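You operate a simulated robot arm through the tools that you are given. There is no shell and no other tool.

You run a simulated two-armed robot. Do the job below in one go: nothing can be reset, and whatever is moved stays where it is left.

TASK
Fit the can the yellow card asks for and lock it in.
Fine: It goes in the black dock; the blue can goes on the orange stand. Set down upright: blue can, what you pick out.
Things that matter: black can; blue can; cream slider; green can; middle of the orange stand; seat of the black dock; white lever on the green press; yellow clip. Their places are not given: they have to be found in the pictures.

It is judged by the outcome, as a careful person would: the job done as asked, and still so three seconds after it is handed in. It fails if anything else is knocked over, pushed out of place, dropped, spilled or broken.

THE ROBOT
Two 7-joint arms with fingered hands on one trunk that stands fixed in place. Base frame: the origin is at the foot of the trunk, x ahead of it, y to its left, z up; the work surface is at about z = 80. Lengths are in cm, angles in rad, forces in N, time in s.
The left shoulder is at [2, 20.8, 129.8], the right one opposite. Payload 5 kg a hand.
The TCP of each hand is the grasp point between the finger pads, 4.8 cm short of the fingertips. In the tool frame z runs along the fingers and y along their closing line. The gripper opens to 16 cm. The gripper's body begins 5.6 cm behind the TCP. The gripper is a hand of 4 fingers: y runs from the thumb to the fingers, the wrist lies at [-2.6, -14.2, -25.2] in the tool frame, and closing takes about 1.5 s.
Orientation is that of the tool frame in the base frame, as a unit quaternion [w, x, y, z]. With the fingers straight down and the wrist toward the robot, the tool's x, y and z point along [0, 1, 0], [1, 0, 0] and [0, 0, -1] of the base frame.

THE INTERFACE
- The arms move only by the tool send_rows. It takes "left_series", "right_series" or both (then of equal length, played together; a hand with none holds still); each is one flat list of numbers, 6 for each row, row after row: the shift along the tool's x, y, z in units of 100 mm (1.0 is 100 mm), then the turn, a rotation vector about the tool's x, y, z in units of 180 degrees (1.0 is 180 degrees). In form: [tx, ty, tz, ax, ay, az, tx, ty, tz, ax, ay, az, ...]. A call has 1 to 20 rows; each row is the pose to reach, as a shift and turn from the pose commanded when the call began, along the tool's axes at that moment. "left_hand" and "right_hand" are, for a hand that has rows, the finger opening in m, from 0 to 0.16, set as the call begins (left out, the last holds). A call with a number of a shift or a turn outside -1 to 1 is refused whole. Each row takes 0.2 s and may step no farther than 5 cm and 0.15 rad from the row before; otherwise, or with a gripper value out of range, the whole call is refused. A pose out of reach is approached as far as the arm can. The call stops where the force on the tool passes 40 N (or 10 N more than at its start, if that is more) or the arm is blocked; 0.2 s more then pass. Each finger travels about 10.8 cm/s and halts on what it meets, pressing with about 33 N; the grip force reading is that of the motor and also rises with nothing between the fingers. The clock runs only during rows and for 0.2 s after the last one: add rows that repeat a pose to give the fingers time. It gives the time, the measured TCP pose, the force on the tool (base axes), the opening and the grip force at its end, in the units of the frame above (readings bear some noise), with the torque about the TCP (base axes, N m) and any sound that the robot's microphone picked up.
- Cameras (640 x 400 px; columns grow to the right, rows downward): "scene" is now at [9.26, -2.71, 148.41]; the picture's right is [-0.31, -0.95, -0.00], its down [-0.57, 0.18, -0.80] and it looks along [0.76, -0.25, -0.60] (base axes); focal length 352 px, centre (320, 200). "left" rides on the left gripper at [-8.7, -13.3, -18.9] in its tool frame; the picture's right is [-0.83, -0.26, 0.49], its down [0.51, -0.71, 0.49] and it looks along [0.22, 0.66, 0.72] (tool axes); focal length 238 px, centre (320, 200). "right" rides on the right gripper at [8.7, -13.3, -18.9] in its tool frame; the picture's right is [-0.83, 0.26, -0.49], its down [-0.51, -0.71, 0.49] and it looks along [-0.22, 0.66, 0.72] (tool axes); focal length 238 px, centre (320, 200).
- snapshot(camera): a new picture of that camera. No time passes.
- slide_trunk(by): slides the trunk up (or, below 0, down) by that many cm; the arms and the scene camera ride with it, the base frame stays. It gives what a move gives, with no picture.
- move_fingers(index, middle, ring, thumb_bend, thumb_turn, hand): sets how far each is bent, from 0 (flat) to 1 (curled in); at 0.3 the hand is open as for a grip, at 0.7 the pads meet at the TCP. One left out holds its place. A second passes; each finger stops where it meets its share of the squeeze, and holds until it gets a number again. A gripper value or a shape takes the hand back. It gives what a move gives, with no picture; readings hold the bend of each and the force on the fingers (four entries, about 0 where the hand has none), thumb and palm. thumb_turn goes from beside the hand (0) to across from the fingers (1), as for a grip.
- grasp_type(shape, hand): the hand has 4 fingers and takes this shape, open, in about a second: jaw (thumb against the fingers, like two jaws); tri (thumb and two fingers); tip (a fingertip pinch); poke (one finger out to press); point (the index stretched); flat (the hand flat); cup (the hand cupped); fist (a fist). The gripper value then closes the fingers along that shape, each until it touches; the sizes above hold for jaw. It gives what a move gives, with no picture.
- aim_head(pan, tilt): turns the head with the scene camera to pan (to the left, within 1.501 rad either way) and tilt (down, from -0.506 to 1.204), counted from straight ahead of the robot. It gives what a move gives.
- pixel_to_xyz(camera, pixels): for up to 12 pixels [column, row] of the newest picture of that camera ("zoom" is the newest enlarged one), the place [x, y, z] in the base frame of the surface seen there, good to about 0.3 cm. No time passes.
- enlarge(camera, box): a new picture of the part [left, top, right, bottom] of that camera's present view, enlarged. No time passes.
- job_done(): hands the job in; it is judged then, once.

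Unless the task says otherwise, let go and move clear before handing in.

The tools are called as name(argument=value, ...) on one line, values as JSON. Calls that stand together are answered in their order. send_rows: Moves the arms, as the interface text tells. Its arguments: {"type":"object","properties":{"left_series":{"type":"array","items":{"type":"number"}},"left_hand":{"type":"number"},"right_series":{"type":"array","items":{"type":"number"}},"right_hand":{"type":"number"}},"required":[]} The other tools are called the same way: slide_trunk (by) slides the trunk up or down; grasp_type (shape, hand) gives the hand a shape; move_fingers (index, middle, ring, thumb_bend, thumb_turn, hand) moves the fingers one by one; aim_head (pan, tilt) turns the head that bears the scene camera; snapshot (camera) takes a picture; pixel_to_xyz (camera, pixels) gives the place of the surface under pixels of a picture; enlarge (camera, box) takes an enlarged picture of a part of a camera's view; job_done () hands the job in.

At the start:

```text
t: 0.0
left_ee_pos: [68.52, 9.57, 110.98]
left_tool_rot: [0.0, 0.707, 0.707, 0.0]
left_force: [0.0, 0.8, -1.0]
left_ft_torque: [0.01, -0.02, 0.02]
left_width: 15.96
left_gripper_force: 0.1
left_shape: jaw
left_bend: [0.3, 0.3, 0.3, 0.3, 0.98]
left_finger forces: [0.1, 0.1, 0.0, 0.1, 0.1, 0.1]
right_ee_pos: [62.01, -53.23, 119.32]
right_tool_rot: [0.0, 0.707, 0.708, 0.0]
right_force: [-0.6, 0.1, 0.9]
right_ft_torque: [-0.02, -0.04, 0.01]
right_width: 16.0
right_gripper_force: 0.0
right_shape: jaw
right_bend: [0.3, 0.3, 0.3, 0.3, 0.98]
right_finger forces: [0.0, 0.0, 0.0, 0.1, 0.1, 0.1]
trunk travel left (down, up): [-30.0, 39.0]
head pan, tilt: [-0.312, 0.639]
```

scene: 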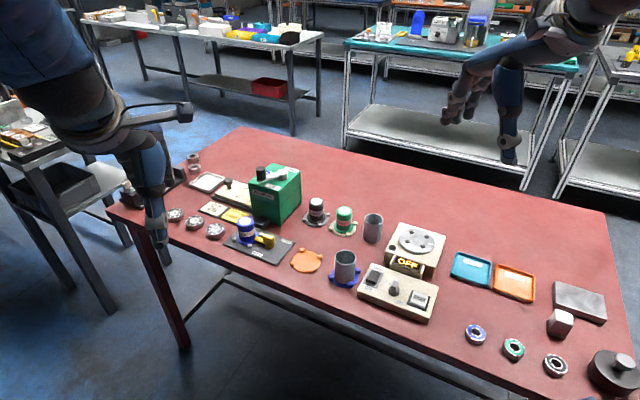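
right: 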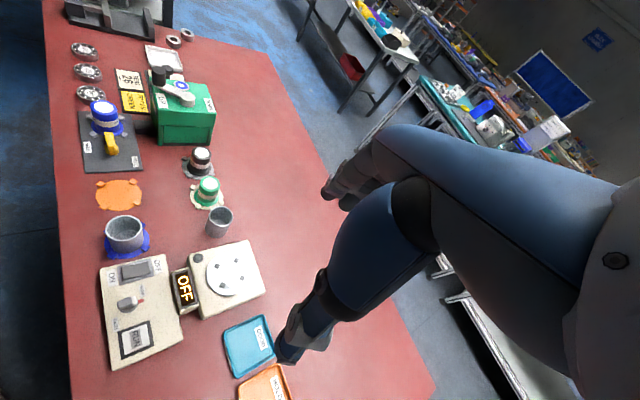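
left: 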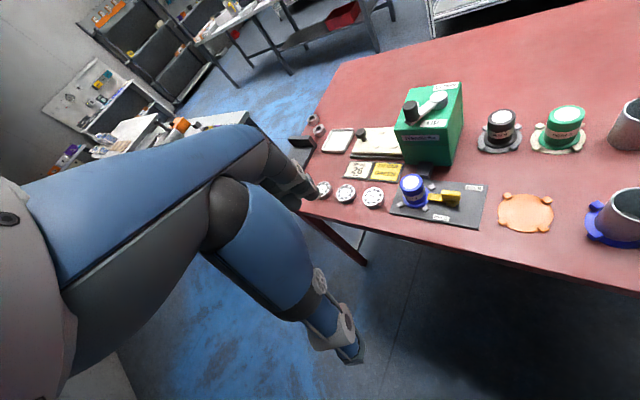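

The pictures show the blue can on a dark dock plate around (247,235), black and green cans on stands near (316,210) and (344,220), and yellow card near (236,215). I enlarge to read the card and see the details.

enlarge(camera="scene", box=[160, 140, 320, 280])

enlarge(camera="left", box=[300, 80, 500, 240])

enlarge(camera="right", box=[60, 30, 260, 180])

```text
2.86 times, centred on (240, 210) of scene
```

zoom: 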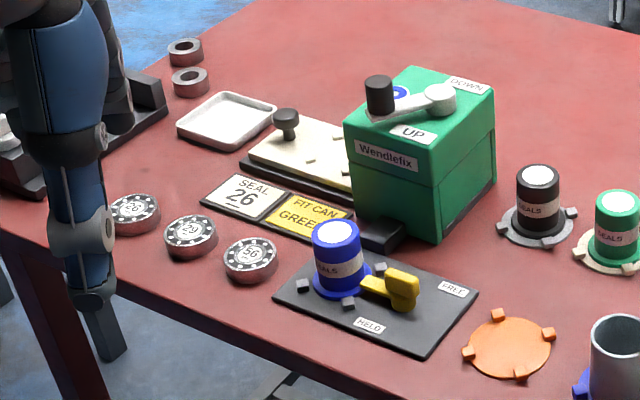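

```text
2.50 times, centred on (400, 160) of left
```

zoom: 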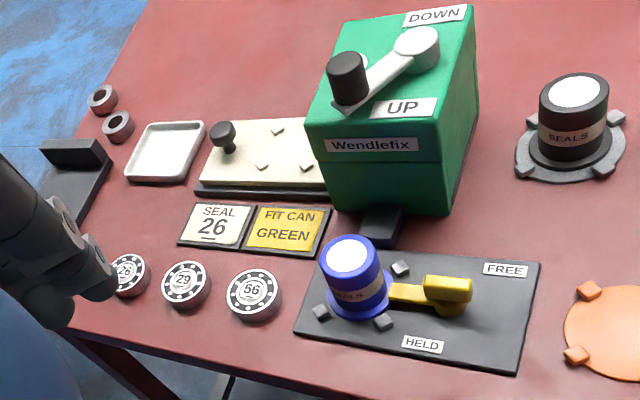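

```text
2.67 times, centred on (160, 105) of right
```

zoom: 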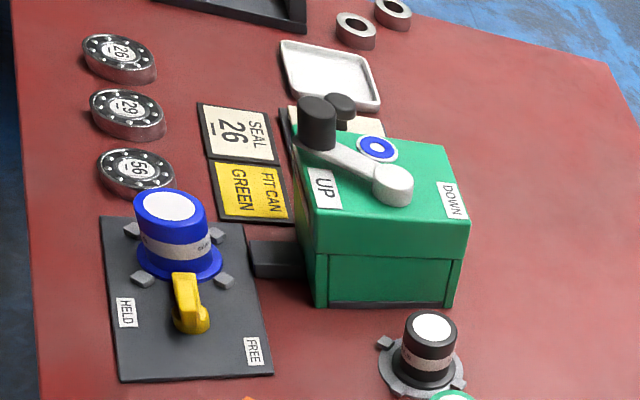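

The yellow card reads "FIT CAN GREEN", so green goes into the black dock. Now I'll locate the parts in the scene picture.

pixel_to_xyz(camera="scene", pixels=[[245, 221], [345, 210], [317, 201], [305, 260], [265, 239], [258, 237], [274, 244], [228, 247], [285, 240], [265, 262], [248, 230], [344, 233]])

aim_head(pan=0.1, tilt=0.9)

snapshot(camera="scene")

```text
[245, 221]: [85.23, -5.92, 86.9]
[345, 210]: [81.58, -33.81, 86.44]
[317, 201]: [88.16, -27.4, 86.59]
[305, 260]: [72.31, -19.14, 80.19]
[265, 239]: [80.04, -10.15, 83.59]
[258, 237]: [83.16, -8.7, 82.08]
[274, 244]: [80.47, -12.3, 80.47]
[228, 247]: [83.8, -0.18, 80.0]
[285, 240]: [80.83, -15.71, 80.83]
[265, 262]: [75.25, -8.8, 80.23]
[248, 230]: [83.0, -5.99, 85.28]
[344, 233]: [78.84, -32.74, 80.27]
```

```text
t: 0.9
left_ee_pos: [68.51, 9.58, 110.86]
left_tool_rot: [0.0, 0.707, 0.708, 0.0]
left_force: [-0.4, -0.7, 0.3]
left_ft_torque: [0.0, 0.03, -0.04]
left_width: 15.95
left_gripper_force: 0.0
left_shape: jaw
left_bend: [0.3, 0.3, 0.3, 0.3, 0.98]
left_finger forces: [0.0, 0.0, 0.1, 0.0, 0.0, 0.0]
right_ee_pos: [62.0, -53.29, 119.31]
right_tool_rot: [0.0, 0.707, 0.707, 0.0]
right_force: [-0.9, -0.4, 0.5]
right_ft_torque: [-0.03, -0.01, 0.0]
right_width: 15.96
right_gripper_force: 0.1
right_shape: jaw
right_bend: [0.3, 0.3, 0.3, 0.3, 0.98]
right_finger forces: [0.0, 0.0, 0.0, 0.0, 0.1, 0.0]
trunk travel left (down, up): [-30.0, 39.0]
head pan, tilt: [0.099, 0.901]
```

```text
taken
```

scene: 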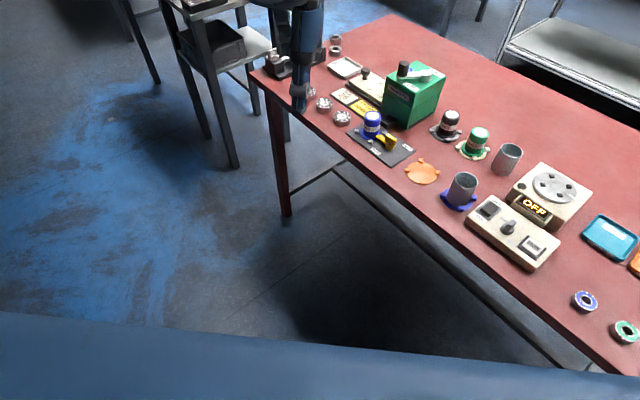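

The scene shows dock at about (83,-6), green can at (81.6,-33.8), orange stand at (72,-19). I'll move the left arm away to the left and bring the right arm in for a close look.

send_rows(left_series=[0.3, 0, 0, 0, 0, 0, 0.6, 0, 0, 0, 0, 0, 1, 0, 0, 0, 0, 0], right_series=[0.3, 0, 0, 0, 0, 0, 0.6, 0, 0, 0, 0, 0, 1, 0, 0, 0, 0, 0])

send_rows(left_series=[0.3, 0, 0, 0, 0, 0, 0.6, 0, 0, 0, 0, 0, 1, 0, 0, 0, 0, 0], right_series=[0.3, 0, 0, 0, 0, 0, 0.6, 0, 0, 0, 0, 0, 1, 0, 0, 0, 0, 0])

aim_head(pan=-0.15, tilt=0.7)

snapshot(camera="scene")

snapshot(camera="right")

```text
t: 1.7
left_ee_pos: [68.46, 19.86, 110.95]
left_tool_rot: [0.0, 0.707, 0.707, -0.002]
left_force: [-0.2, 2.5, -1.4]
left_ft_torque: [-0.3, -0.01, -0.04]
left_width: 15.97
left_gripper_force: 0.0
left_shape: jaw
left_bend: [0.3, 0.3, 0.3, 0.3, 0.97]
left_finger forces: [0.1, 0.1, 0.0, 0.0, 0.0, 0.0]
right_ee_pos: [62.0, -42.75, 119.42]
right_tool_rot: [0.002, 0.707, 0.708, -0.002]
right_force: [0.2, 2.5, 0.7]
right_ft_torque: [-0.34, 0.05, -0.07]
right_width: 15.99
right_gripper_force: 0.0
right_shape: jaw
right_bend: [0.3, 0.3, 0.3, 0.3, 0.97]
right_finger forces: [0.1, 0.0, 0.0, 0.1, 0.0, 0.0]
trunk travel left (down, up): [-30.0, 39.0]
head pan, tilt: [0.099, 0.901]
```

```text
t: 2.5
left_ee_pos: [68.52, 29.86, 110.86]
left_tool_rot: [0.0, 0.707, 0.707, -0.002]
left_force: [-0.4, 2.7, -1.2]
left_ft_torque: [-0.3, -0.02, -0.03]
left_width: 15.93
left_gripper_force: 0.0
left_shape: jaw
left_bend: [0.3, 0.3, 0.3, 0.3, 0.97]
left_finger forces: [0.1, 0.0, 0.1, 0.1, 0.1, 0.1]
right_ee_pos: [61.99, -32.88, 119.31]
right_tool_rot: [0.001, 0.707, 0.707, -0.001]
right_force: [0.4, 3.0, 1.5]
right_ft_torque: [-0.37, 0.02, -0.08]
right_width: 15.96
right_gripper_force: 0.0
right_shape: jaw
right_bend: [0.3, 0.3, 0.3, 0.3, 0.97]
right_finger forces: [0.1, 0.0, 0.0, 0.0, 0.1, 0.0]
trunk travel left (down, up): [-30.0, 39.0]
head pan, tilt: [0.099, 0.901]
```

```text
t: 3.2
left_ee_pos: [68.54, 29.52, 111.0]
left_tool_rot: [0.0, 0.707, 0.707, 0.0]
left_force: [0.3, -0.9, 0.3]
left_ft_torque: [0.05, -0.01, -0.03]
left_width: 15.97
left_gripper_force: 0.0
left_shape: jaw
left_bend: [0.3, 0.3, 0.3, 0.3, 0.97]
left_finger forces: [0.0, 0.0, 0.1, 0.0, 0.0, 0.0]
right_ee_pos: [62.01, -33.34, 119.2]
right_tool_rot: [0.0, 0.707, 0.707, 0.0]
right_force: [-0.1, -0.8, 0.1]
right_ft_torque: [0.04, 0.02, 0.01]
right_width: 15.96
right_gripper_force: 0.1
right_shape: jaw
right_bend: [0.3, 0.3, 0.3, 0.3, 0.97]
right_finger forces: [0.0, 0.0, 0.0, 0.1, 0.0, 0.1]
trunk travel left (down, up): [-30.0, 39.0]
head pan, tilt: [-0.15, 0.7]
```

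```text
taken
```

scene: 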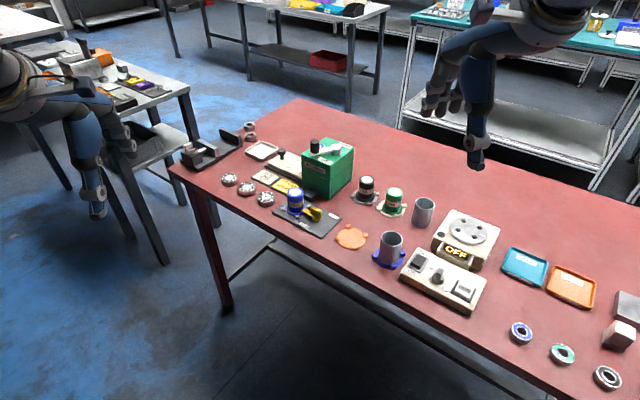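

```text
taken
```

right: 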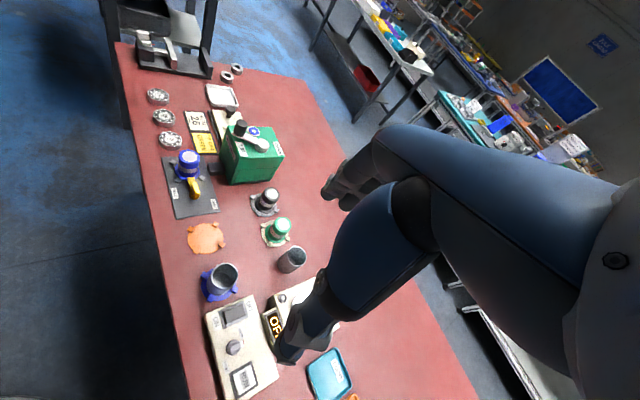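

The left arm is clear; the scene now centres on the cans. I enlarge to study the clip, dock and stand.

enlarge(camera="scene", box=[245, 165, 345, 255])

enlarge(camera="scene", box=[325, 165, 445, 275])

enlarge(camera="right", box=[140, 110, 300, 270])

```text
4.44 times, centred on (295, 210) of scene
```

zoom: 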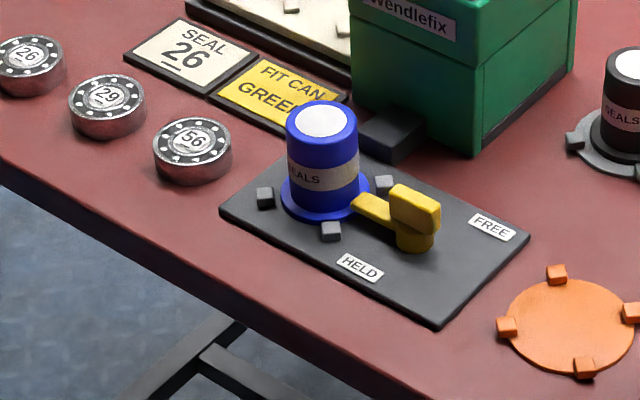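

```text
3.64 times, centred on (385, 220) of scene
```

zoom: 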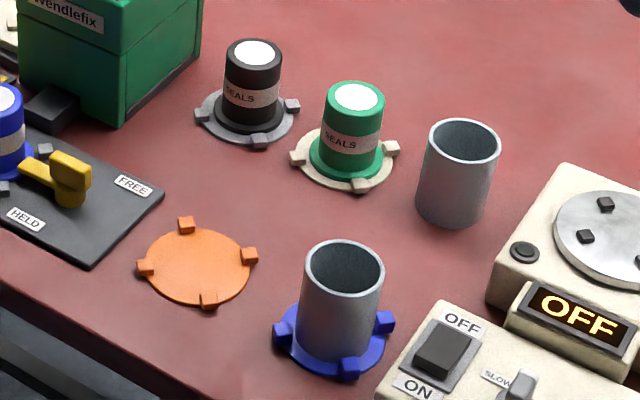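

```text
2.50 times, centred on (220, 190) of right
```

zoom: 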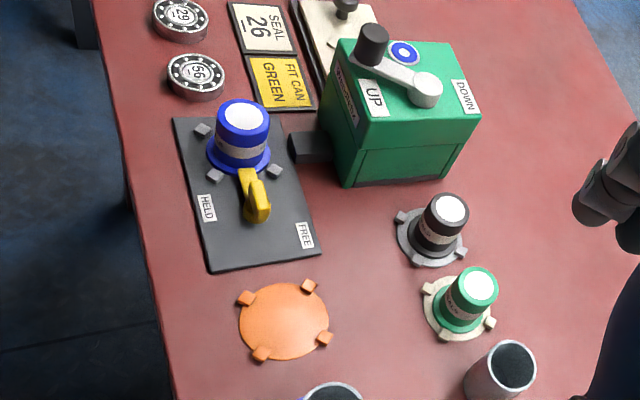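

The clip is a yellow turning piece with a hub and a fin, its arm lying over the blue can's flange. I look closer still.

enlarge(camera="scene", box=[285, 195, 335, 230])

enlarge(camera="right", box=[165, 140, 225, 220])

```text
11.43 times, centred on (310, 212) of scene
```

zoom: 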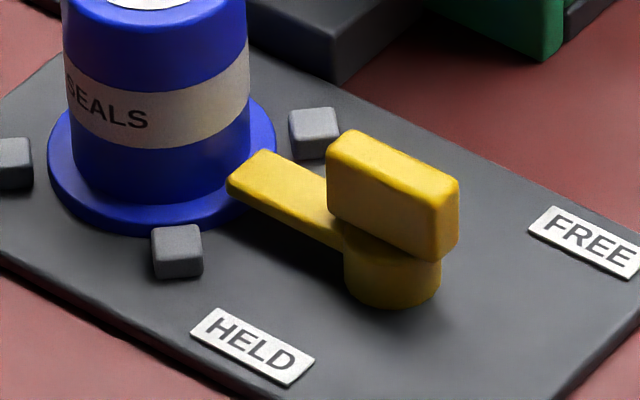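

```text
5.00 times, centred on (195, 180) of right
```

zoom: 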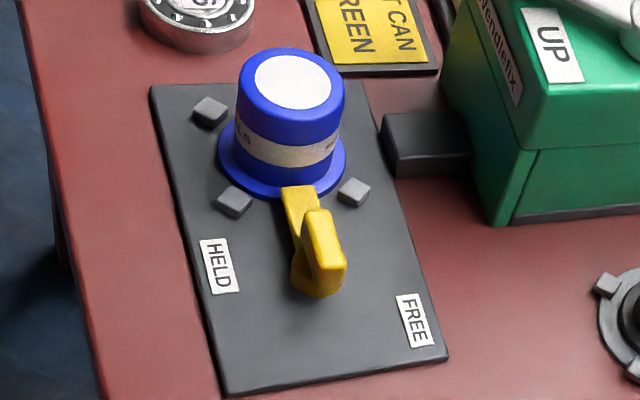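

I now measure points on the clip, can, lugs, and labels from an enlarged scene view.

enlarge(camera="scene", box=[270, 180, 342, 240])

```text
6.67 times, centred on (306, 210) of scene
```

zoom: 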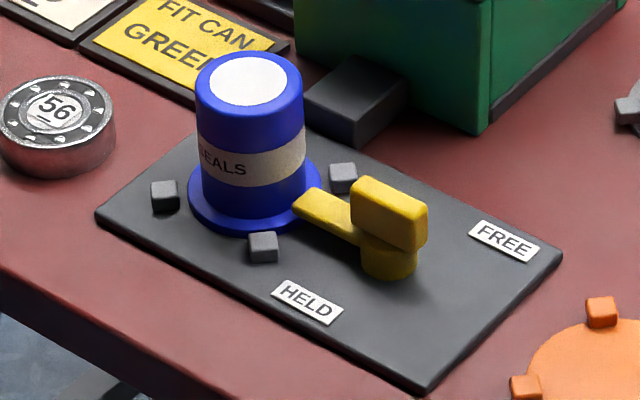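

pixel_to_xyz(camera="zoom", pixels=[[248, 80], [248, 56], [203, 78], [296, 78], [308, 201], [357, 181], [424, 206], [389, 195], [390, 275], [343, 168], [263, 237], [164, 186]])

pixel_to_xyz(camera="zoom", pixels=[[505, 241], [306, 302], [558, 255], [428, 388], [98, 214], [385, 60], [318, 140], [480, 132], [300, 50], [335, 330], [602, 300], [525, 380]])

```text
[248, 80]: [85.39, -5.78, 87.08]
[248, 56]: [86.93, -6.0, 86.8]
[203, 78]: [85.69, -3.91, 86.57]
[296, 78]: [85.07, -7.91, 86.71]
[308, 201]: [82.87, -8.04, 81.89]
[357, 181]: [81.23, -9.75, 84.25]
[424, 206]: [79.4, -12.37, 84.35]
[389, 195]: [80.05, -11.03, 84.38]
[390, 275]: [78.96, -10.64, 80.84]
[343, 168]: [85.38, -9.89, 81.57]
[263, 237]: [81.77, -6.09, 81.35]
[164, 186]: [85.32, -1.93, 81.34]
```

```text
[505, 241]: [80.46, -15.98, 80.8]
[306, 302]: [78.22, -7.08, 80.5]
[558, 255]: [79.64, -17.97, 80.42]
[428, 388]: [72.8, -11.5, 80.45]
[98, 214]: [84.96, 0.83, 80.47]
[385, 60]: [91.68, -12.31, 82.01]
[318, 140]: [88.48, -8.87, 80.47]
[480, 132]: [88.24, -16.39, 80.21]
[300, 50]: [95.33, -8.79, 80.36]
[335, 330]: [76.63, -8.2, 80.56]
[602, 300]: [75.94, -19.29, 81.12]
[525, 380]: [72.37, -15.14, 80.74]
```

The dock centre is about (85.4,-5.9), the clip hub about (80.2,-11), with the plate lying at 45° to the base axes. Before working I check how the hand looks when closed and the "tip" shape.

enlarge(camera="scene", box=[390, 0, 610, 180])

send_rows(right_series=[0, 0, 0, 0, 0, 0, 0, 0, 0, 0, 0, 0, 0, 0, 0, 0, 0, 0, 0, 0, 0, 0, 0, 0, 0, 0, 0, 0, 0, 0, 0, 0, 0, 0, 0, 0, 0, 0, 0, 0, 0, 0], right_hand=0.04)

enlarge(camera="scene", box=[390, 0, 610, 180])

grasp_type(shape="tip", hand="right")

enlarge(camera="scene", box=[390, 0, 610, 180])

snapshot(camera="right")

```text
2.22 times, centred on (500, 90) of scene
```

zoom: 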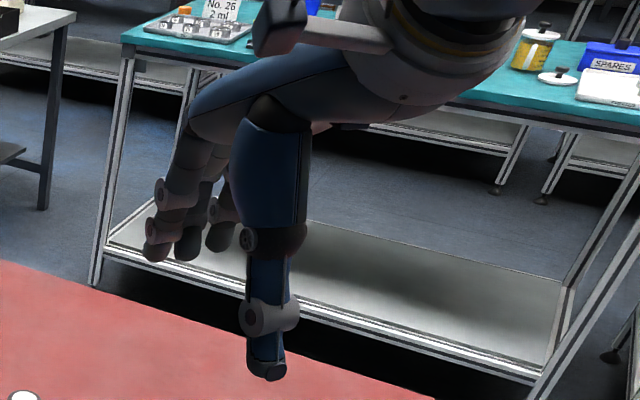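

```text
t: 4.8
left_ee_pos: [68.44, 29.6, 110.9]
left_tool_rot: [-0.001, 0.707, 0.707, 0.0]
left_force: [-0.2, 0.3, -0.4]
left_ft_torque: [0.01, 0.01, 0.01]
left_width: 15.96
left_gripper_force: 0.0
left_shape: jaw
left_bend: [0.3, 0.3, 0.3, 0.3, 0.97]
left_finger forces: [0.0, 0.1, 0.0, 0.0, 0.0, 0.0]
right_ee_pos: [61.91, -33.25, 119.07]
right_tool_rot: [0.0, 0.707, 0.707, 0.0]
right_force: [0.4, -0.6, -0.3]
right_ft_torque: [0.01, 0.0, 0.0]
right_width: 4.06
right_gripper_force: 0.0
right_shape: jaw
right_bend: [0.73, 0.56, 0.54, 0.74, 1.0]
right_finger forces: [0.0, 0.0, 0.0, 0.0, 0.0, 0.0]
trunk travel left (down, up): [-30.0, 39.0]
head pan, tilt: [-0.15, 0.7]
```

```text
2.22 times, centred on (500, 90) of scene
```

zoom: 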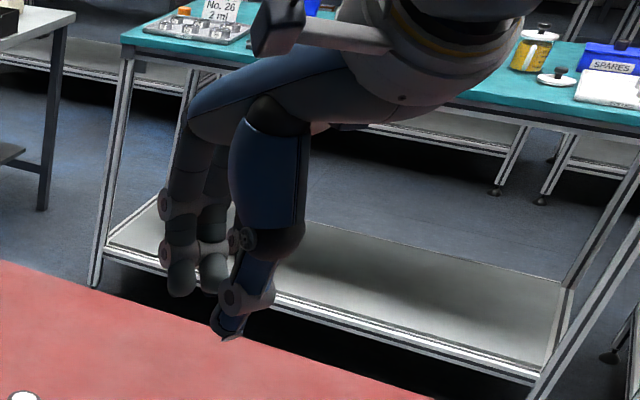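

```text
t: 5.7
left_ee_pos: [68.32, 29.52, 111.16]
left_tool_rot: [0.0, 0.707, 0.707, 0.0]
left_force: [-0.5, -0.3, -0.2]
left_ft_torque: [0.04, 0.01, 0.0]
left_width: 15.96
left_gripper_force: 0.1
left_shape: jaw
left_bend: [0.3, 0.3, 0.3, 0.3, 0.97]
left_finger forces: [0.0, 0.0, 0.0, 0.0, 0.0, 0.0]
right_ee_pos: [62.01, -33.19, 119.11]
right_tool_rot: [0.0, 0.707, 0.707, 0.0]
right_force: [0.6, -0.7, -0.5]
right_ft_torque: [0.01, -0.01, -0.03]
right_width: 15.96
right_gripper_force: 0.0
right_shape: tip
right_bend: [0.3, 0.98, 0.99, 0.3, 0.98]
right_finger forces: [0.0, 0.0, 0.0, 0.0, 0.0, 0.0]
trunk travel left (down, up): [-30.0, 39.0]
head pan, tilt: [-0.15, 0.7]
```

```text
2.22 times, centred on (500, 90) of scene
```

zoom: 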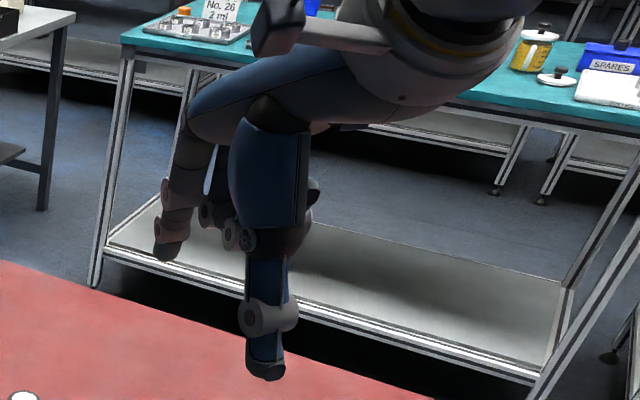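

```text
taken
```

right: 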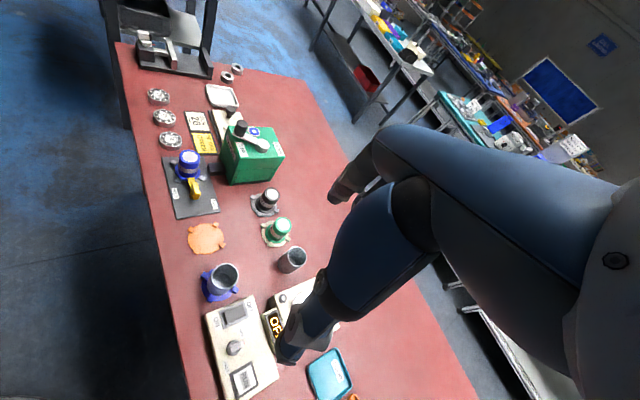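

The hand is large with a thumb on the robot side; closing to 4 cm brings the tips near each other. I'll take the poke shape to see where the fingertip is, as I plan to push the clip's arm round.

grasp_type(shape="poke", hand="right")

enlarge(camera="scene", box=[390, 0, 610, 180])

enlarge(camera="right", box=[240, 100, 480, 400])

```text
t: 6.6
left_ee_pos: [68.52, 29.53, 111.02]
left_tool_rot: [0.0, 0.707, 0.708, 0.0]
left_force: [0.2, -0.2, 0.2]
left_ft_torque: [-0.02, -0.01, 0.0]
left_width: 15.95
left_gripper_force: 0.0
left_shape: jaw
left_bend: [0.3, 0.3, 0.3, 0.3, 0.97]
left_finger forces: [0.0, 0.1, 0.0, 0.1, 0.0, 0.1]
right_ee_pos: [61.97, -33.2, 119.19]
right_tool_rot: [0.001, 0.708, 0.707, 0.0]
right_force: [-0.1, 1.2, -0.3]
right_ft_torque: [-0.01, 0.0, -0.03]
right_width: 0.0
right_gripper_force: 0.0
right_shape: poke
right_bend: [0.7, 0.7, 0.99, 1.0, 1.0]
right_finger forces: [0.0, 0.0, 0.0, 0.0, 0.0, 0.1]
trunk travel left (down, up): [-30.0, 39.0]
head pan, tilt: [-0.15, 0.7]
```

```text
2.22 times, centred on (500, 90) of scene
```

zoom: 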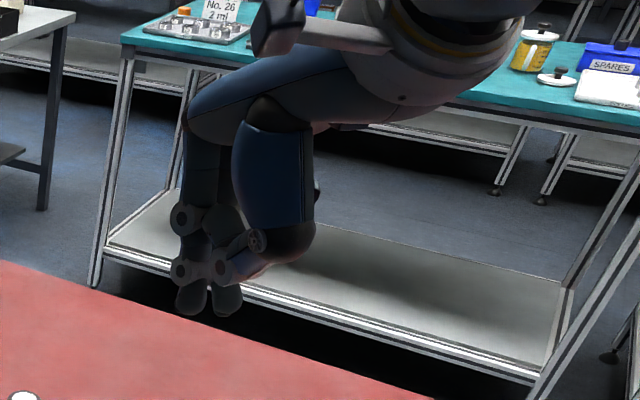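

```text
1.33 times, centred on (360, 250) of right
```

zoom: 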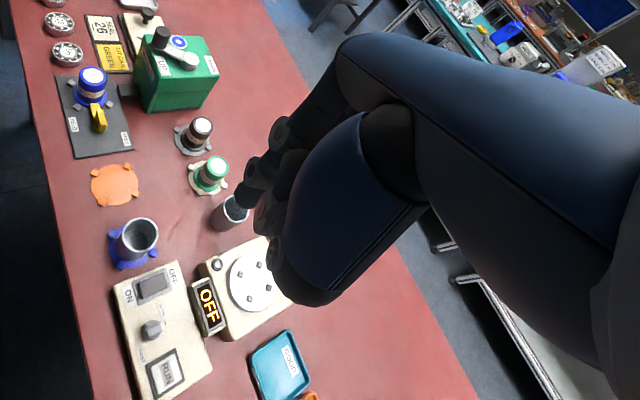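

The poke shape leaves two fingers straight down (zoom (190,305) and (225,305)). I'll curl the middle one too and measure the remaining tip.

move_fingers(hand="right", index=0.6, middle=1, ring=1, thumb_bend=1, thumb_turn=0.5)

enlarge(camera="scene", box=[420, 20, 540, 150])

```text
t: 7.6
left_ee_pos: [68.5, 29.55, 110.95]
left_tool_rot: [0.0, 0.707, 0.707, -0.001]
left_force: [-0.3, -0.3, -0.8]
left_ft_torque: [-0.03, -0.01, -0.02]
left_width: 15.96
left_gripper_force: 0.1
left_shape: jaw
left_bend: [0.3, 0.3, 0.3, 0.3, 0.97]
left_finger forces: [0.0, 0.0, 0.0, 0.0, 0.0, 0.0]
right_ee_pos: [61.93, -33.18, 119.19]
right_tool_rot: [-0.001, 0.707, 0.708, 0.0]
right_force: [0.0, 0.1, -0.7]
right_ft_torque: [0.02, 0.04, 0.01]
right_width: 6.97
right_gripper_force: 0.0
right_shape: fingers
right_bend: [0.6, 1.0, 1.0, 1.0, 0.51]
right_finger forces: [0.0, 0.1, 0.0, 0.1, 0.0, 0.1]
trunk travel left (down, up): [-30.0, 39.0]
head pan, tilt: [-0.15, 0.7]
```

```text
3.08 times, centred on (480, 85) of scene
```

zoom: 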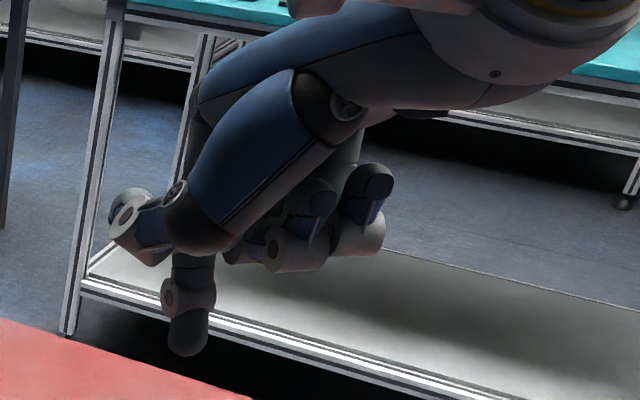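

With the middle finger curled, only the index sticks down; tip at zoom (187,345). I measure it and the press height.

pixel_to_xyz(camera="zoom", pixels=[[187, 350], [187, 335], [175, 335], [203, 335], [188, 310], [140, 240], [255, 255], [330, 260], [290, 200], [200, 240], [115, 215], [380, 180]])

enlarge(camera="scene", box=[270, 120, 370, 210])

```text
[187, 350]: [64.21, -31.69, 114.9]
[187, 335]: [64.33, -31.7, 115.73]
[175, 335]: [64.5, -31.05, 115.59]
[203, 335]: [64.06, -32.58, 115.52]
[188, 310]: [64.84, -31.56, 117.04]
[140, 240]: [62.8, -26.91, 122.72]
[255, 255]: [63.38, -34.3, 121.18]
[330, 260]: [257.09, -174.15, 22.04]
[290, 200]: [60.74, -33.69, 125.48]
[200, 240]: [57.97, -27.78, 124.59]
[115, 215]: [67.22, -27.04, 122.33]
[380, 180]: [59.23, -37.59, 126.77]
```

```text
4.44 times, centred on (320, 165) of scene
```

zoom: 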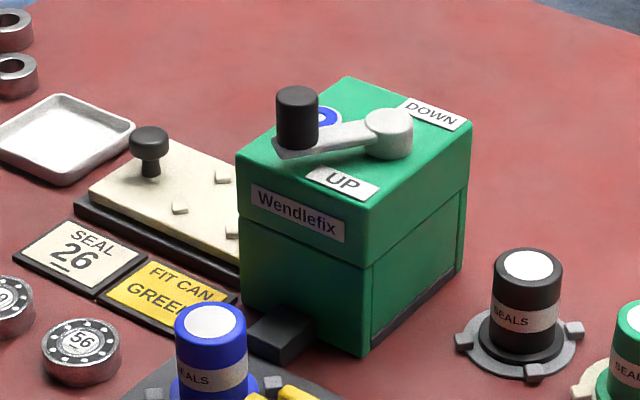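

Index tip centre is near TCP + (2.9, 1.4, -4.8). I measure the press top and try tucking the thumb beside the hand.

pixel_to_xyz(camera="zoom", pixels=[[375, 255], [300, 150], [297, 95], [390, 118], [360, 350], [265, 345], [460, 160], [240, 180], [275, 320], [528, 262], [637, 320], [360, 262]])

move_fingers(hand="right", thumb_bend=0.8, thumb_turn=0)

enlarge(camera="scene", box=[420, 20, 540, 150])

```text
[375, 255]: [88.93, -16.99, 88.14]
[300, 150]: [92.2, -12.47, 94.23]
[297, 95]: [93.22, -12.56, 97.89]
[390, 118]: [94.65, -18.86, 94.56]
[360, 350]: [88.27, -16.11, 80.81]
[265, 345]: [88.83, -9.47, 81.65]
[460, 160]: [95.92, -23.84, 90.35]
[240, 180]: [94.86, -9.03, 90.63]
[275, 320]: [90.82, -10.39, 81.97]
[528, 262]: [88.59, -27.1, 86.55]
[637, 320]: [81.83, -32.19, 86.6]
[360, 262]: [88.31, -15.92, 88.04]
```

```text
t: 8.6
left_ee_pos: [68.42, 29.55, 111.03]
left_tool_rot: [0.0, 0.707, 0.707, 0.0]
left_force: [0.6, 0.2, -0.1]
left_ft_torque: [0.0, 0.01, -0.02]
left_width: 15.97
left_gripper_force: 0.1
left_shape: jaw
left_bend: [0.3, 0.3, 0.3, 0.3, 0.97]
left_finger forces: [0.1, 0.0, 0.1, 0.1, 0.0, 0.1]
right_ee_pos: [62.0, -33.25, 119.16]
right_tool_rot: [0.0, 0.707, 0.707, 0.0]
right_force: [-0.5, -0.2, 0.2]
right_ft_torque: [-0.02, -0.01, 0.0]
right_width: 13.51
right_gripper_force: 0.1
right_shape: fingers
right_bend: [0.6, 1.0, 1.0, 0.8, 0.0]
right_finger forces: [0.1, 0.0, 0.1, 0.0, 0.0, 0.0]
trunk travel left (down, up): [-30.0, 39.0]
head pan, tilt: [-0.15, 0.7]
```

```text
3.08 times, centred on (480, 85) of scene
```

zoom: 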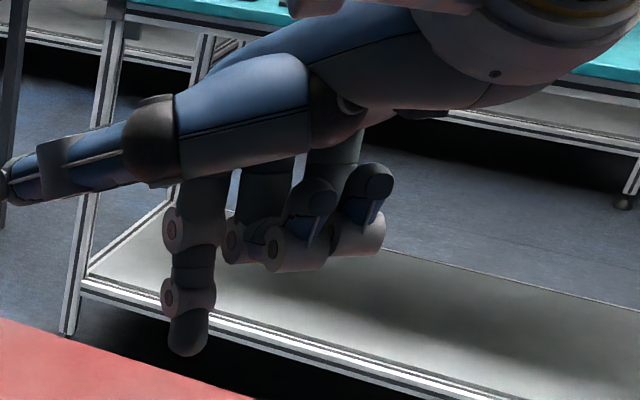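

The thumb is now tucked well above the index tip; press top is about z 92 with its knob at 98. I bring the index tip over the spot in front of the clip arm, staying high.

send_rows(right_series=[0.33, 0.23, 0, 0, 0, 0, 0.67, 0.47, 0, 0, 0, 0, 1, 0.7, 0, 0, 0, 0])

send_rows(right_series=[0.33, 0.23, 0.2, 0, 0, 0, 0.67, 0.47, 0.4, 0, 0, 0, 1, 0.7, 0.6, 0, 0, 0])

send_rows(right_series=[0.2, 0.03, 0.35, 0, 0, 0, 0.42, 0.07, 0.7, 0, 0, 0, 0.42, 0.07, 1.0, 0, 0, 0, 0.42, 0.07, 1.0, 0, 0, 0])

snapshot(camera="scene")

snapshot(camera="right")

```text
t: 9.4
left_ee_pos: [68.49, 29.72, 110.86]
left_tool_rot: [0.0, 0.707, 0.707, -0.002]
left_force: [0.8, 0.8, -0.4]
left_ft_torque: [-0.1, 0.05, -0.03]
left_width: 15.95
left_gripper_force: 0.1
left_shape: jaw
left_bend: [0.3, 0.3, 0.3, 0.3, 0.97]
left_finger forces: [0.0, 0.1, 0.0, 0.0, 0.1, 0.0]
right_ee_pos: [69.22, -23.16, 119.17]
right_tool_rot: [0.0, 0.707, 0.707, -0.001]
right_force: [0.1, 1.4, -0.5]
right_ft_torque: [-0.1, 0.07, -0.02]
right_width: 13.51
right_gripper_force: 0.1
right_shape: fingers
right_bend: [0.6, 1.0, 1.0, 0.8, 0.0]
right_finger forces: [0.0, 0.0, 0.0, 0.1, 0.0, 0.1]
trunk travel left (down, up): [-30.0, 39.0]
head pan, tilt: [-0.15, 0.7]
```

```text
t: 10.2
left_ee_pos: [68.52, 29.72, 110.88]
left_tool_rot: [-0.001, 0.707, 0.707, -0.001]
left_force: [0.8, 0.5, -0.5]
left_ft_torque: [-0.12, 0.08, -0.04]
left_width: 15.97
left_gripper_force: 0.2
left_shape: jaw
left_bend: [0.3, 0.3, 0.3, 0.3, 0.97]
left_finger forces: [0.1, 0.0, 0.0, 0.1, 0.1, 0.0]
right_ee_pos: [76.37, -13.14, 113.16]
right_tool_rot: [0.001, 0.707, 0.707, -0.001]
right_force: [1.3, 0.6, 0.9]
right_ft_torque: [-0.03, 0.22, -0.03]
right_width: 13.48
right_gripper_force: 0.1
right_shape: fingers
right_bend: [0.6, 1.0, 1.0, 0.8, 0.0]
right_finger forces: [0.0, 0.0, 0.0, 0.0, 0.0, 0.0]
trunk travel left (down, up): [-30.0, 39.0]
head pan, tilt: [-0.15, 0.7]
```

```text
t: 11.2
left_ee_pos: [68.35, 29.7, 111.06]
left_tool_rot: [0.0, 0.707, 0.707, 0.0]
left_force: [-0.5, -0.6, -0.2]
left_ft_torque: [-0.05, -0.04, 0.01]
left_width: 15.94
left_gripper_force: 0.0
left_shape: jaw
left_bend: [0.3, 0.3, 0.3, 0.3, 0.97]
left_finger forces: [0.0, 0.0, 0.0, 0.0, 0.1, 0.0]
right_ee_pos: [76.74, -8.98, 103.1]
right_tool_rot: [0.0, 0.707, 0.707, 0.0]
right_force: [-0.5, 0.6, -0.5]
right_ft_torque: [-0.08, -0.04, -0.02]
right_width: 13.5
right_gripper_force: 0.2
right_shape: fingers
right_bend: [0.6, 1.0, 1.0, 0.8, 0.0]
right_finger forces: [0.0, 0.1, 0.1, 0.0, 0.1, 0.0]
trunk travel left (down, up): [-30.0, 39.0]
head pan, tilt: [-0.15, 0.7]
```

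```text
taken
```

scene: 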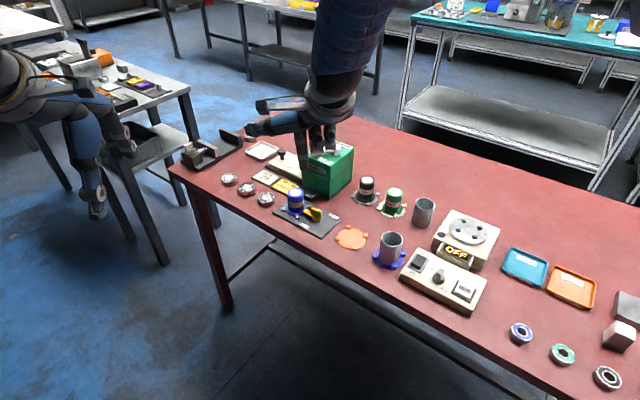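

```text
taken
```

right: 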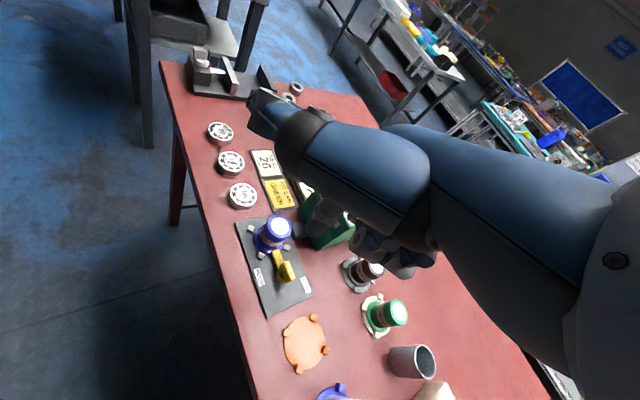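

The hand is above the dock with the finger still ~15 cm above. I lower to TCP z ≈ 91 and look.

send_rows(right_series=[0, 0, 0.3, 0, 0, 0, 0, 0, 0.6, 0, 0, 0, 0, 0, 1.0, 0, 0, 0, 0, 0, 1.0, 0, 0, 0])

send_rows(right_series=[0, 0, 0.2, 0, 0, 0, 0, 0, 0.2, 0, 0, 0])

enlarge(camera="scene", box=[230, 100, 370, 240])

enlarge(camera="right", box=[200, 130, 400, 330])

```text
t: 12.2
left_ee_pos: [68.32, 29.61, 111.12]
left_tool_rot: [0.0, 0.707, 0.707, 0.0]
left_force: [-1.0, 0.7, 0.5]
left_ft_torque: [0.02, -0.07, 0.0]
left_width: 15.96
left_gripper_force: 0.2
left_shape: jaw
left_bend: [0.3, 0.3, 0.3, 0.3, 0.97]
left_finger forces: [0.0, 0.1, 0.0, 0.0, 0.0, 0.0]
right_ee_pos: [76.67, -9.05, 93.24]
right_tool_rot: [0.0, 0.708, 0.707, 0.0]
right_force: [-0.7, 0.4, -0.1]
right_ft_torque: [-0.05, -0.03, -0.01]
right_width: 13.5
right_gripper_force: 0.0
right_shape: fingers
right_bend: [0.6, 1.0, 1.0, 0.8, 0.0]
right_finger forces: [0.1, 0.0, 0.0, 0.0, 0.0, 0.0]
trunk travel left (down, up): [-30.0, 39.0]
head pan, tilt: [-0.15, 0.7]
```

```text
t: 12.8
left_ee_pos: [68.36, 29.66, 110.96]
left_tool_rot: [0.0, 0.707, 0.707, 0.001]
left_force: [-1.0, 0.2, 0.3]
left_ft_torque: [0.02, -0.01, 0.02]
left_width: 15.96
left_gripper_force: 0.0
left_shape: jaw
left_bend: [0.3, 0.3, 0.3, 0.3, 0.97]
left_finger forces: [0.1, 0.0, 0.0, 0.0, 0.1, 0.1]
right_ee_pos: [76.47, -9.04, 91.18]
right_tool_rot: [0.0, 0.707, 0.707, -0.001]
right_force: [0.3, 0.3, -0.1]
right_ft_torque: [-0.02, -0.02, -0.03]
right_width: 13.5
right_gripper_force: 0.0
right_shape: fingers
right_bend: [0.6, 1.0, 1.0, 0.8, 0.0]
right_finger forces: [0.0, 0.1, 0.0, 0.1, 0.0, 0.0]
trunk travel left (down, up): [-30.0, 39.0]
head pan, tilt: [-0.15, 0.7]
```

```text
2.86 times, centred on (300, 170) of scene
```

zoom: 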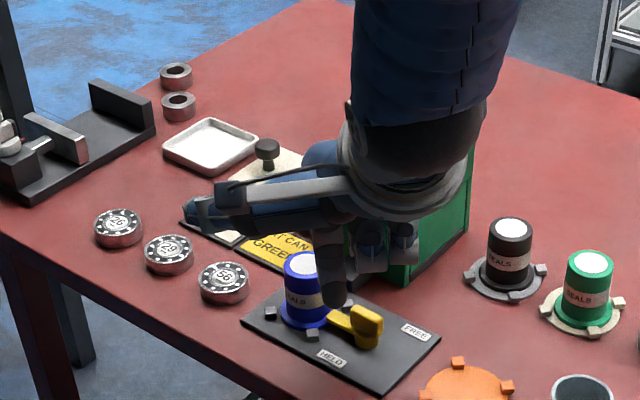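

```text
2.00 times, centred on (300, 230) of right
```

zoom: 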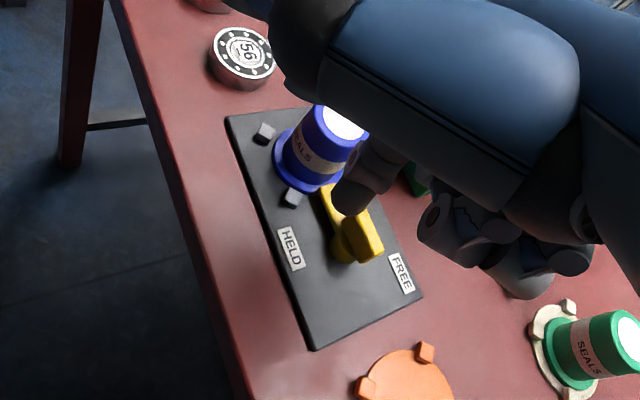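

The finger hovers near the clip in both views; I check the tip's position numerically.

pixel_to_xyz(camera="zoom", pixels=[[350, 205], [335, 195], [365, 205], [350, 190], [385, 258], [355, 225], [340, 210], [290, 198], [330, 140]])

enlarge(camera="scene", box=[270, 160, 342, 240])

pixel_to_xyz(camera="zoom", pixels=[[320, 200], [335, 225], [350, 225], [335, 240], [365, 225], [340, 180]])

```text
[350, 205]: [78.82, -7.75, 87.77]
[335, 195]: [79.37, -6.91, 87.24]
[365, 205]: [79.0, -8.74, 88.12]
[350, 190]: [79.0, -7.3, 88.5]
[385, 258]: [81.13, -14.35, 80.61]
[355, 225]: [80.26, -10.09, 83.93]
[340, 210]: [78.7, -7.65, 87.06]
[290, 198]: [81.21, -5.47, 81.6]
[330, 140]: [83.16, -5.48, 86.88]
```

```text
5.00 times, centred on (306, 200) of scene
```

zoom: 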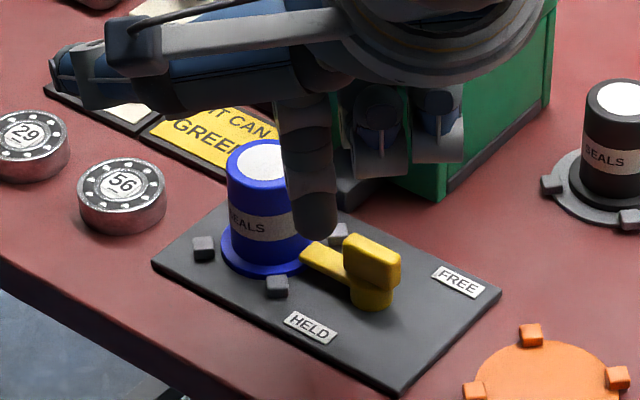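

```text
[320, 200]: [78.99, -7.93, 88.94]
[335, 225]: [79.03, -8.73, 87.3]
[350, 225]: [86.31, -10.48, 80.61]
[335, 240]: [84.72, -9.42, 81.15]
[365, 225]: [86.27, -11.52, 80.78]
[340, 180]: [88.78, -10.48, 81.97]
```

The tip is centred near (79.6,-7.85), bottom ≈ 86.3, clear of the arm and lug. I lower by 5.1 cm so it stands beside the clip arm.

send_rows(right_series=[0, 0, 0.15, 0, 0, 0, 0, 0, 0.3, 0, 0, 0, 0, 0, 0.42, 0, 0, 0, 0, 0, 0.51, 0, 0, 0, 0, 0, 0.51, 0, 0, 0])

enlarge(camera="scene", box=[270, 160, 342, 240])

enlarge(camera="right", box=[250, 130, 400, 280])

```text
t: 14.0
left_ee_pos: [68.44, 29.56, 110.99]
left_tool_rot: [0.0, 0.707, 0.707, 0.0]
left_force: [-0.2, -0.2, -0.3]
left_ft_torque: [-0.01, 0.0, 0.01]
left_width: 15.96
left_gripper_force: 0.1
left_shape: jaw
left_bend: [0.3, 0.3, 0.3, 0.3, 0.97]
left_finger forces: [0.1, 0.0, 0.0, 0.0, 0.0, 0.0]
right_ee_pos: [76.66, -8.97, 86.06]
right_tool_rot: [0.0, 0.708, 0.707, 0.0]
right_force: [-0.3, 1.1, 0.4]
right_ft_torque: [-0.01, 0.0, 0.01]
right_width: 13.53
right_gripper_force: 0.0
right_shape: fingers
right_bend: [0.6, 1.0, 1.0, 0.8, 0.0]
right_finger forces: [0.0, 0.1, 0.0, 0.0, 0.0, 0.1]
trunk travel left (down, up): [-30.0, 39.0]
head pan, tilt: [-0.15, 0.7]
```

```text
5.00 times, centred on (306, 200) of scene
```

zoom: 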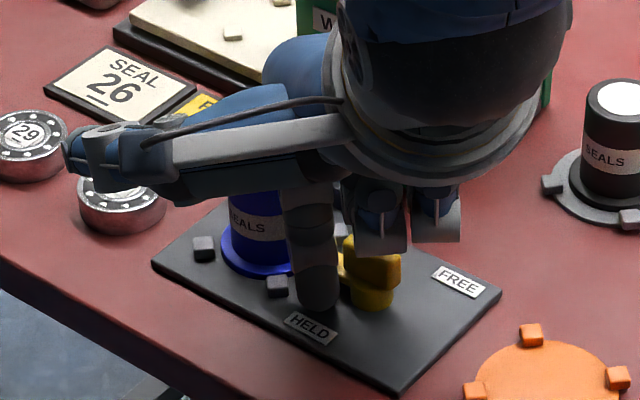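

```text
2.67 times, centred on (325, 205) of right
```

zoom: 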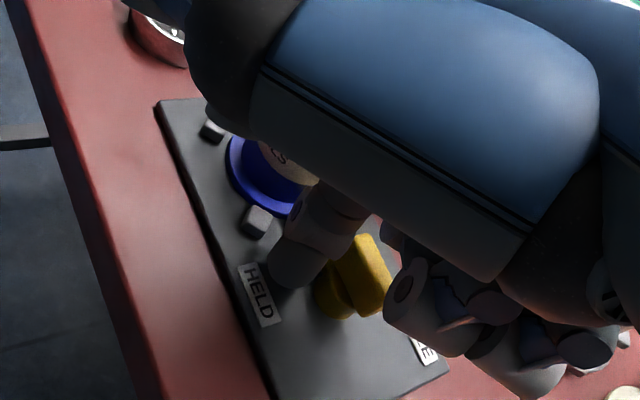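

The tip stands on the near side of the arm, just left of the fin, without contact (forces ≈0). I push gently clockwise along an arc, first half.

send_rows(right_series=[-0.03, 0.03, 0, 0, 0, 0, -0.06, 0.06, 0, 0, 0, 0, -0.085, 0.085, 0, 0, 0, 0, -0.1, 0.13, 0, 0, 0, 0, -0.118, 0.176, 0, 0, 0, 0, -0.15, 0.215, 0, 0, 0, 0, -0.188, 0.253, 0, 0, 0, 0, -0.188, 0.253, 0, 0, 0, 0])

enlarge(camera="scene", box=[270, 160, 342, 240])

enlarge(camera="right", box=[250, 130, 400, 280])

```text
t: 15.8
left_ee_pos: [68.52, 29.71, 110.92]
left_tool_rot: [0.0, 0.707, 0.707, 0.0]
left_force: [0.9, 0.2, 0.3]
left_ft_torque: [0.02, 0.0, 0.02]
left_width: 15.96
left_gripper_force: 0.0
left_shape: jaw
left_bend: [0.3, 0.3, 0.3, 0.3, 0.97]
left_finger forces: [0.0, 0.1, 0.0, 0.1, 0.0, 0.0]
right_ee_pos: [79.17, -10.94, 86.06]
right_tool_rot: [0.0, 0.707, 0.707, 0.0]
right_force: [-0.1, -0.2, -0.8]
right_ft_torque: [-0.01, -0.01, 0.03]
right_width: 13.5
right_gripper_force: 0.0
right_shape: fingers
right_bend: [0.6, 1.0, 1.0, 0.8, 0.0]
right_finger forces: [0.4, 0.0, 0.0, 0.1, 0.1, 0.0]
trunk travel left (down, up): [-30.0, 39.0]
head pan, tilt: [-0.15, 0.7]
```

```text
5.00 times, centred on (306, 200) of scene
```

zoom: 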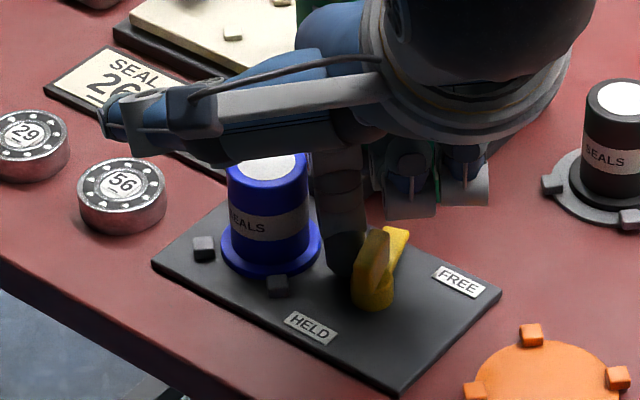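

```text
2.67 times, centred on (325, 205) of right
```

zoom: 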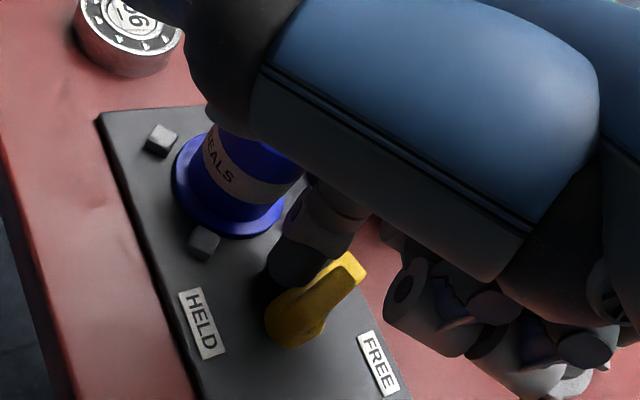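

The clip swings easily clockwise, its arm now pointing toward the far side. I continue the arc to about 90°.

send_rows(right_series=[-0.025, 0.018, 0, 0, 0, 0, -0.05, 0.03, 0, 0, 0, 0, -0.075, 0.035, 0, 0, 0, 0, -0.105, 0.04, 0, 0, 0, 0, -0.135, 0.043, 0, 0, 0, 0, -0.166, 0.041, 0, 0, 0, 0, -0.166, 0.041, 0, 0, 0, 0])

enlarge(camera="scene", box=[270, 160, 342, 240])

enlarge(camera="right", box=[250, 130, 400, 280])

```text
t: 17.4
left_ee_pos: [68.54, 29.61, 111.1]
left_tool_rot: [0.0, 0.706, 0.708, 0.0]
left_force: [0.6, 0.2, 0.3]
left_ft_torque: [0.0, -0.01, 0.01]
left_width: 15.95
left_gripper_force: 0.1
left_shape: jaw
left_bend: [0.3, 0.3, 0.3, 0.3, 0.97]
left_finger forces: [0.0, 0.0, 0.1, 0.1, 0.0, 0.0]
right_ee_pos: [79.72, -12.45, 86.14]
right_tool_rot: [0.0, 0.707, 0.708, 0.0]
right_force: [1.4, 7.6, 0.7]
right_ft_torque: [0.31, -0.09, 0.18]
right_width: 13.45
right_gripper_force: 3.3
right_shape: fingers
right_bend: [0.59, 1.0, 1.0, 0.8, 0.0]
right_finger forces: [6.9, 0.0, 0.0, 0.1, 0.0, 0.0]
trunk travel left (down, up): [-30.0, 39.0]
head pan, tilt: [-0.15, 0.7]
```

```text
5.00 times, centred on (306, 200) of scene
```

zoom: 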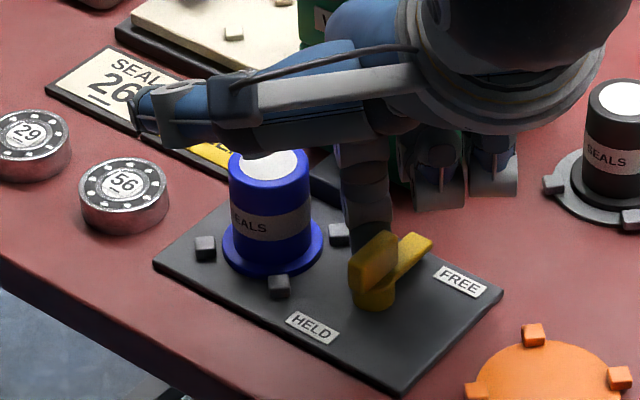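

```text
2.67 times, centred on (325, 205) of right
```

zoom: 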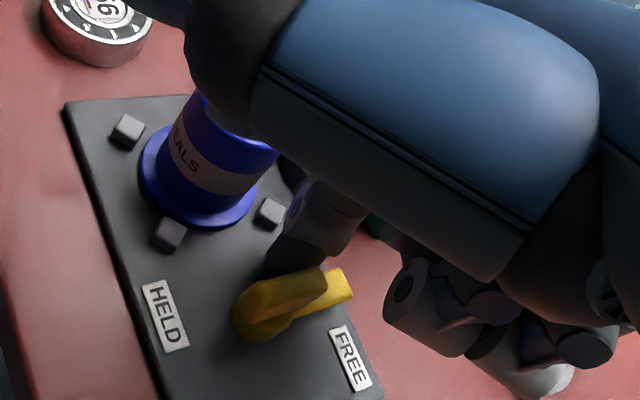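

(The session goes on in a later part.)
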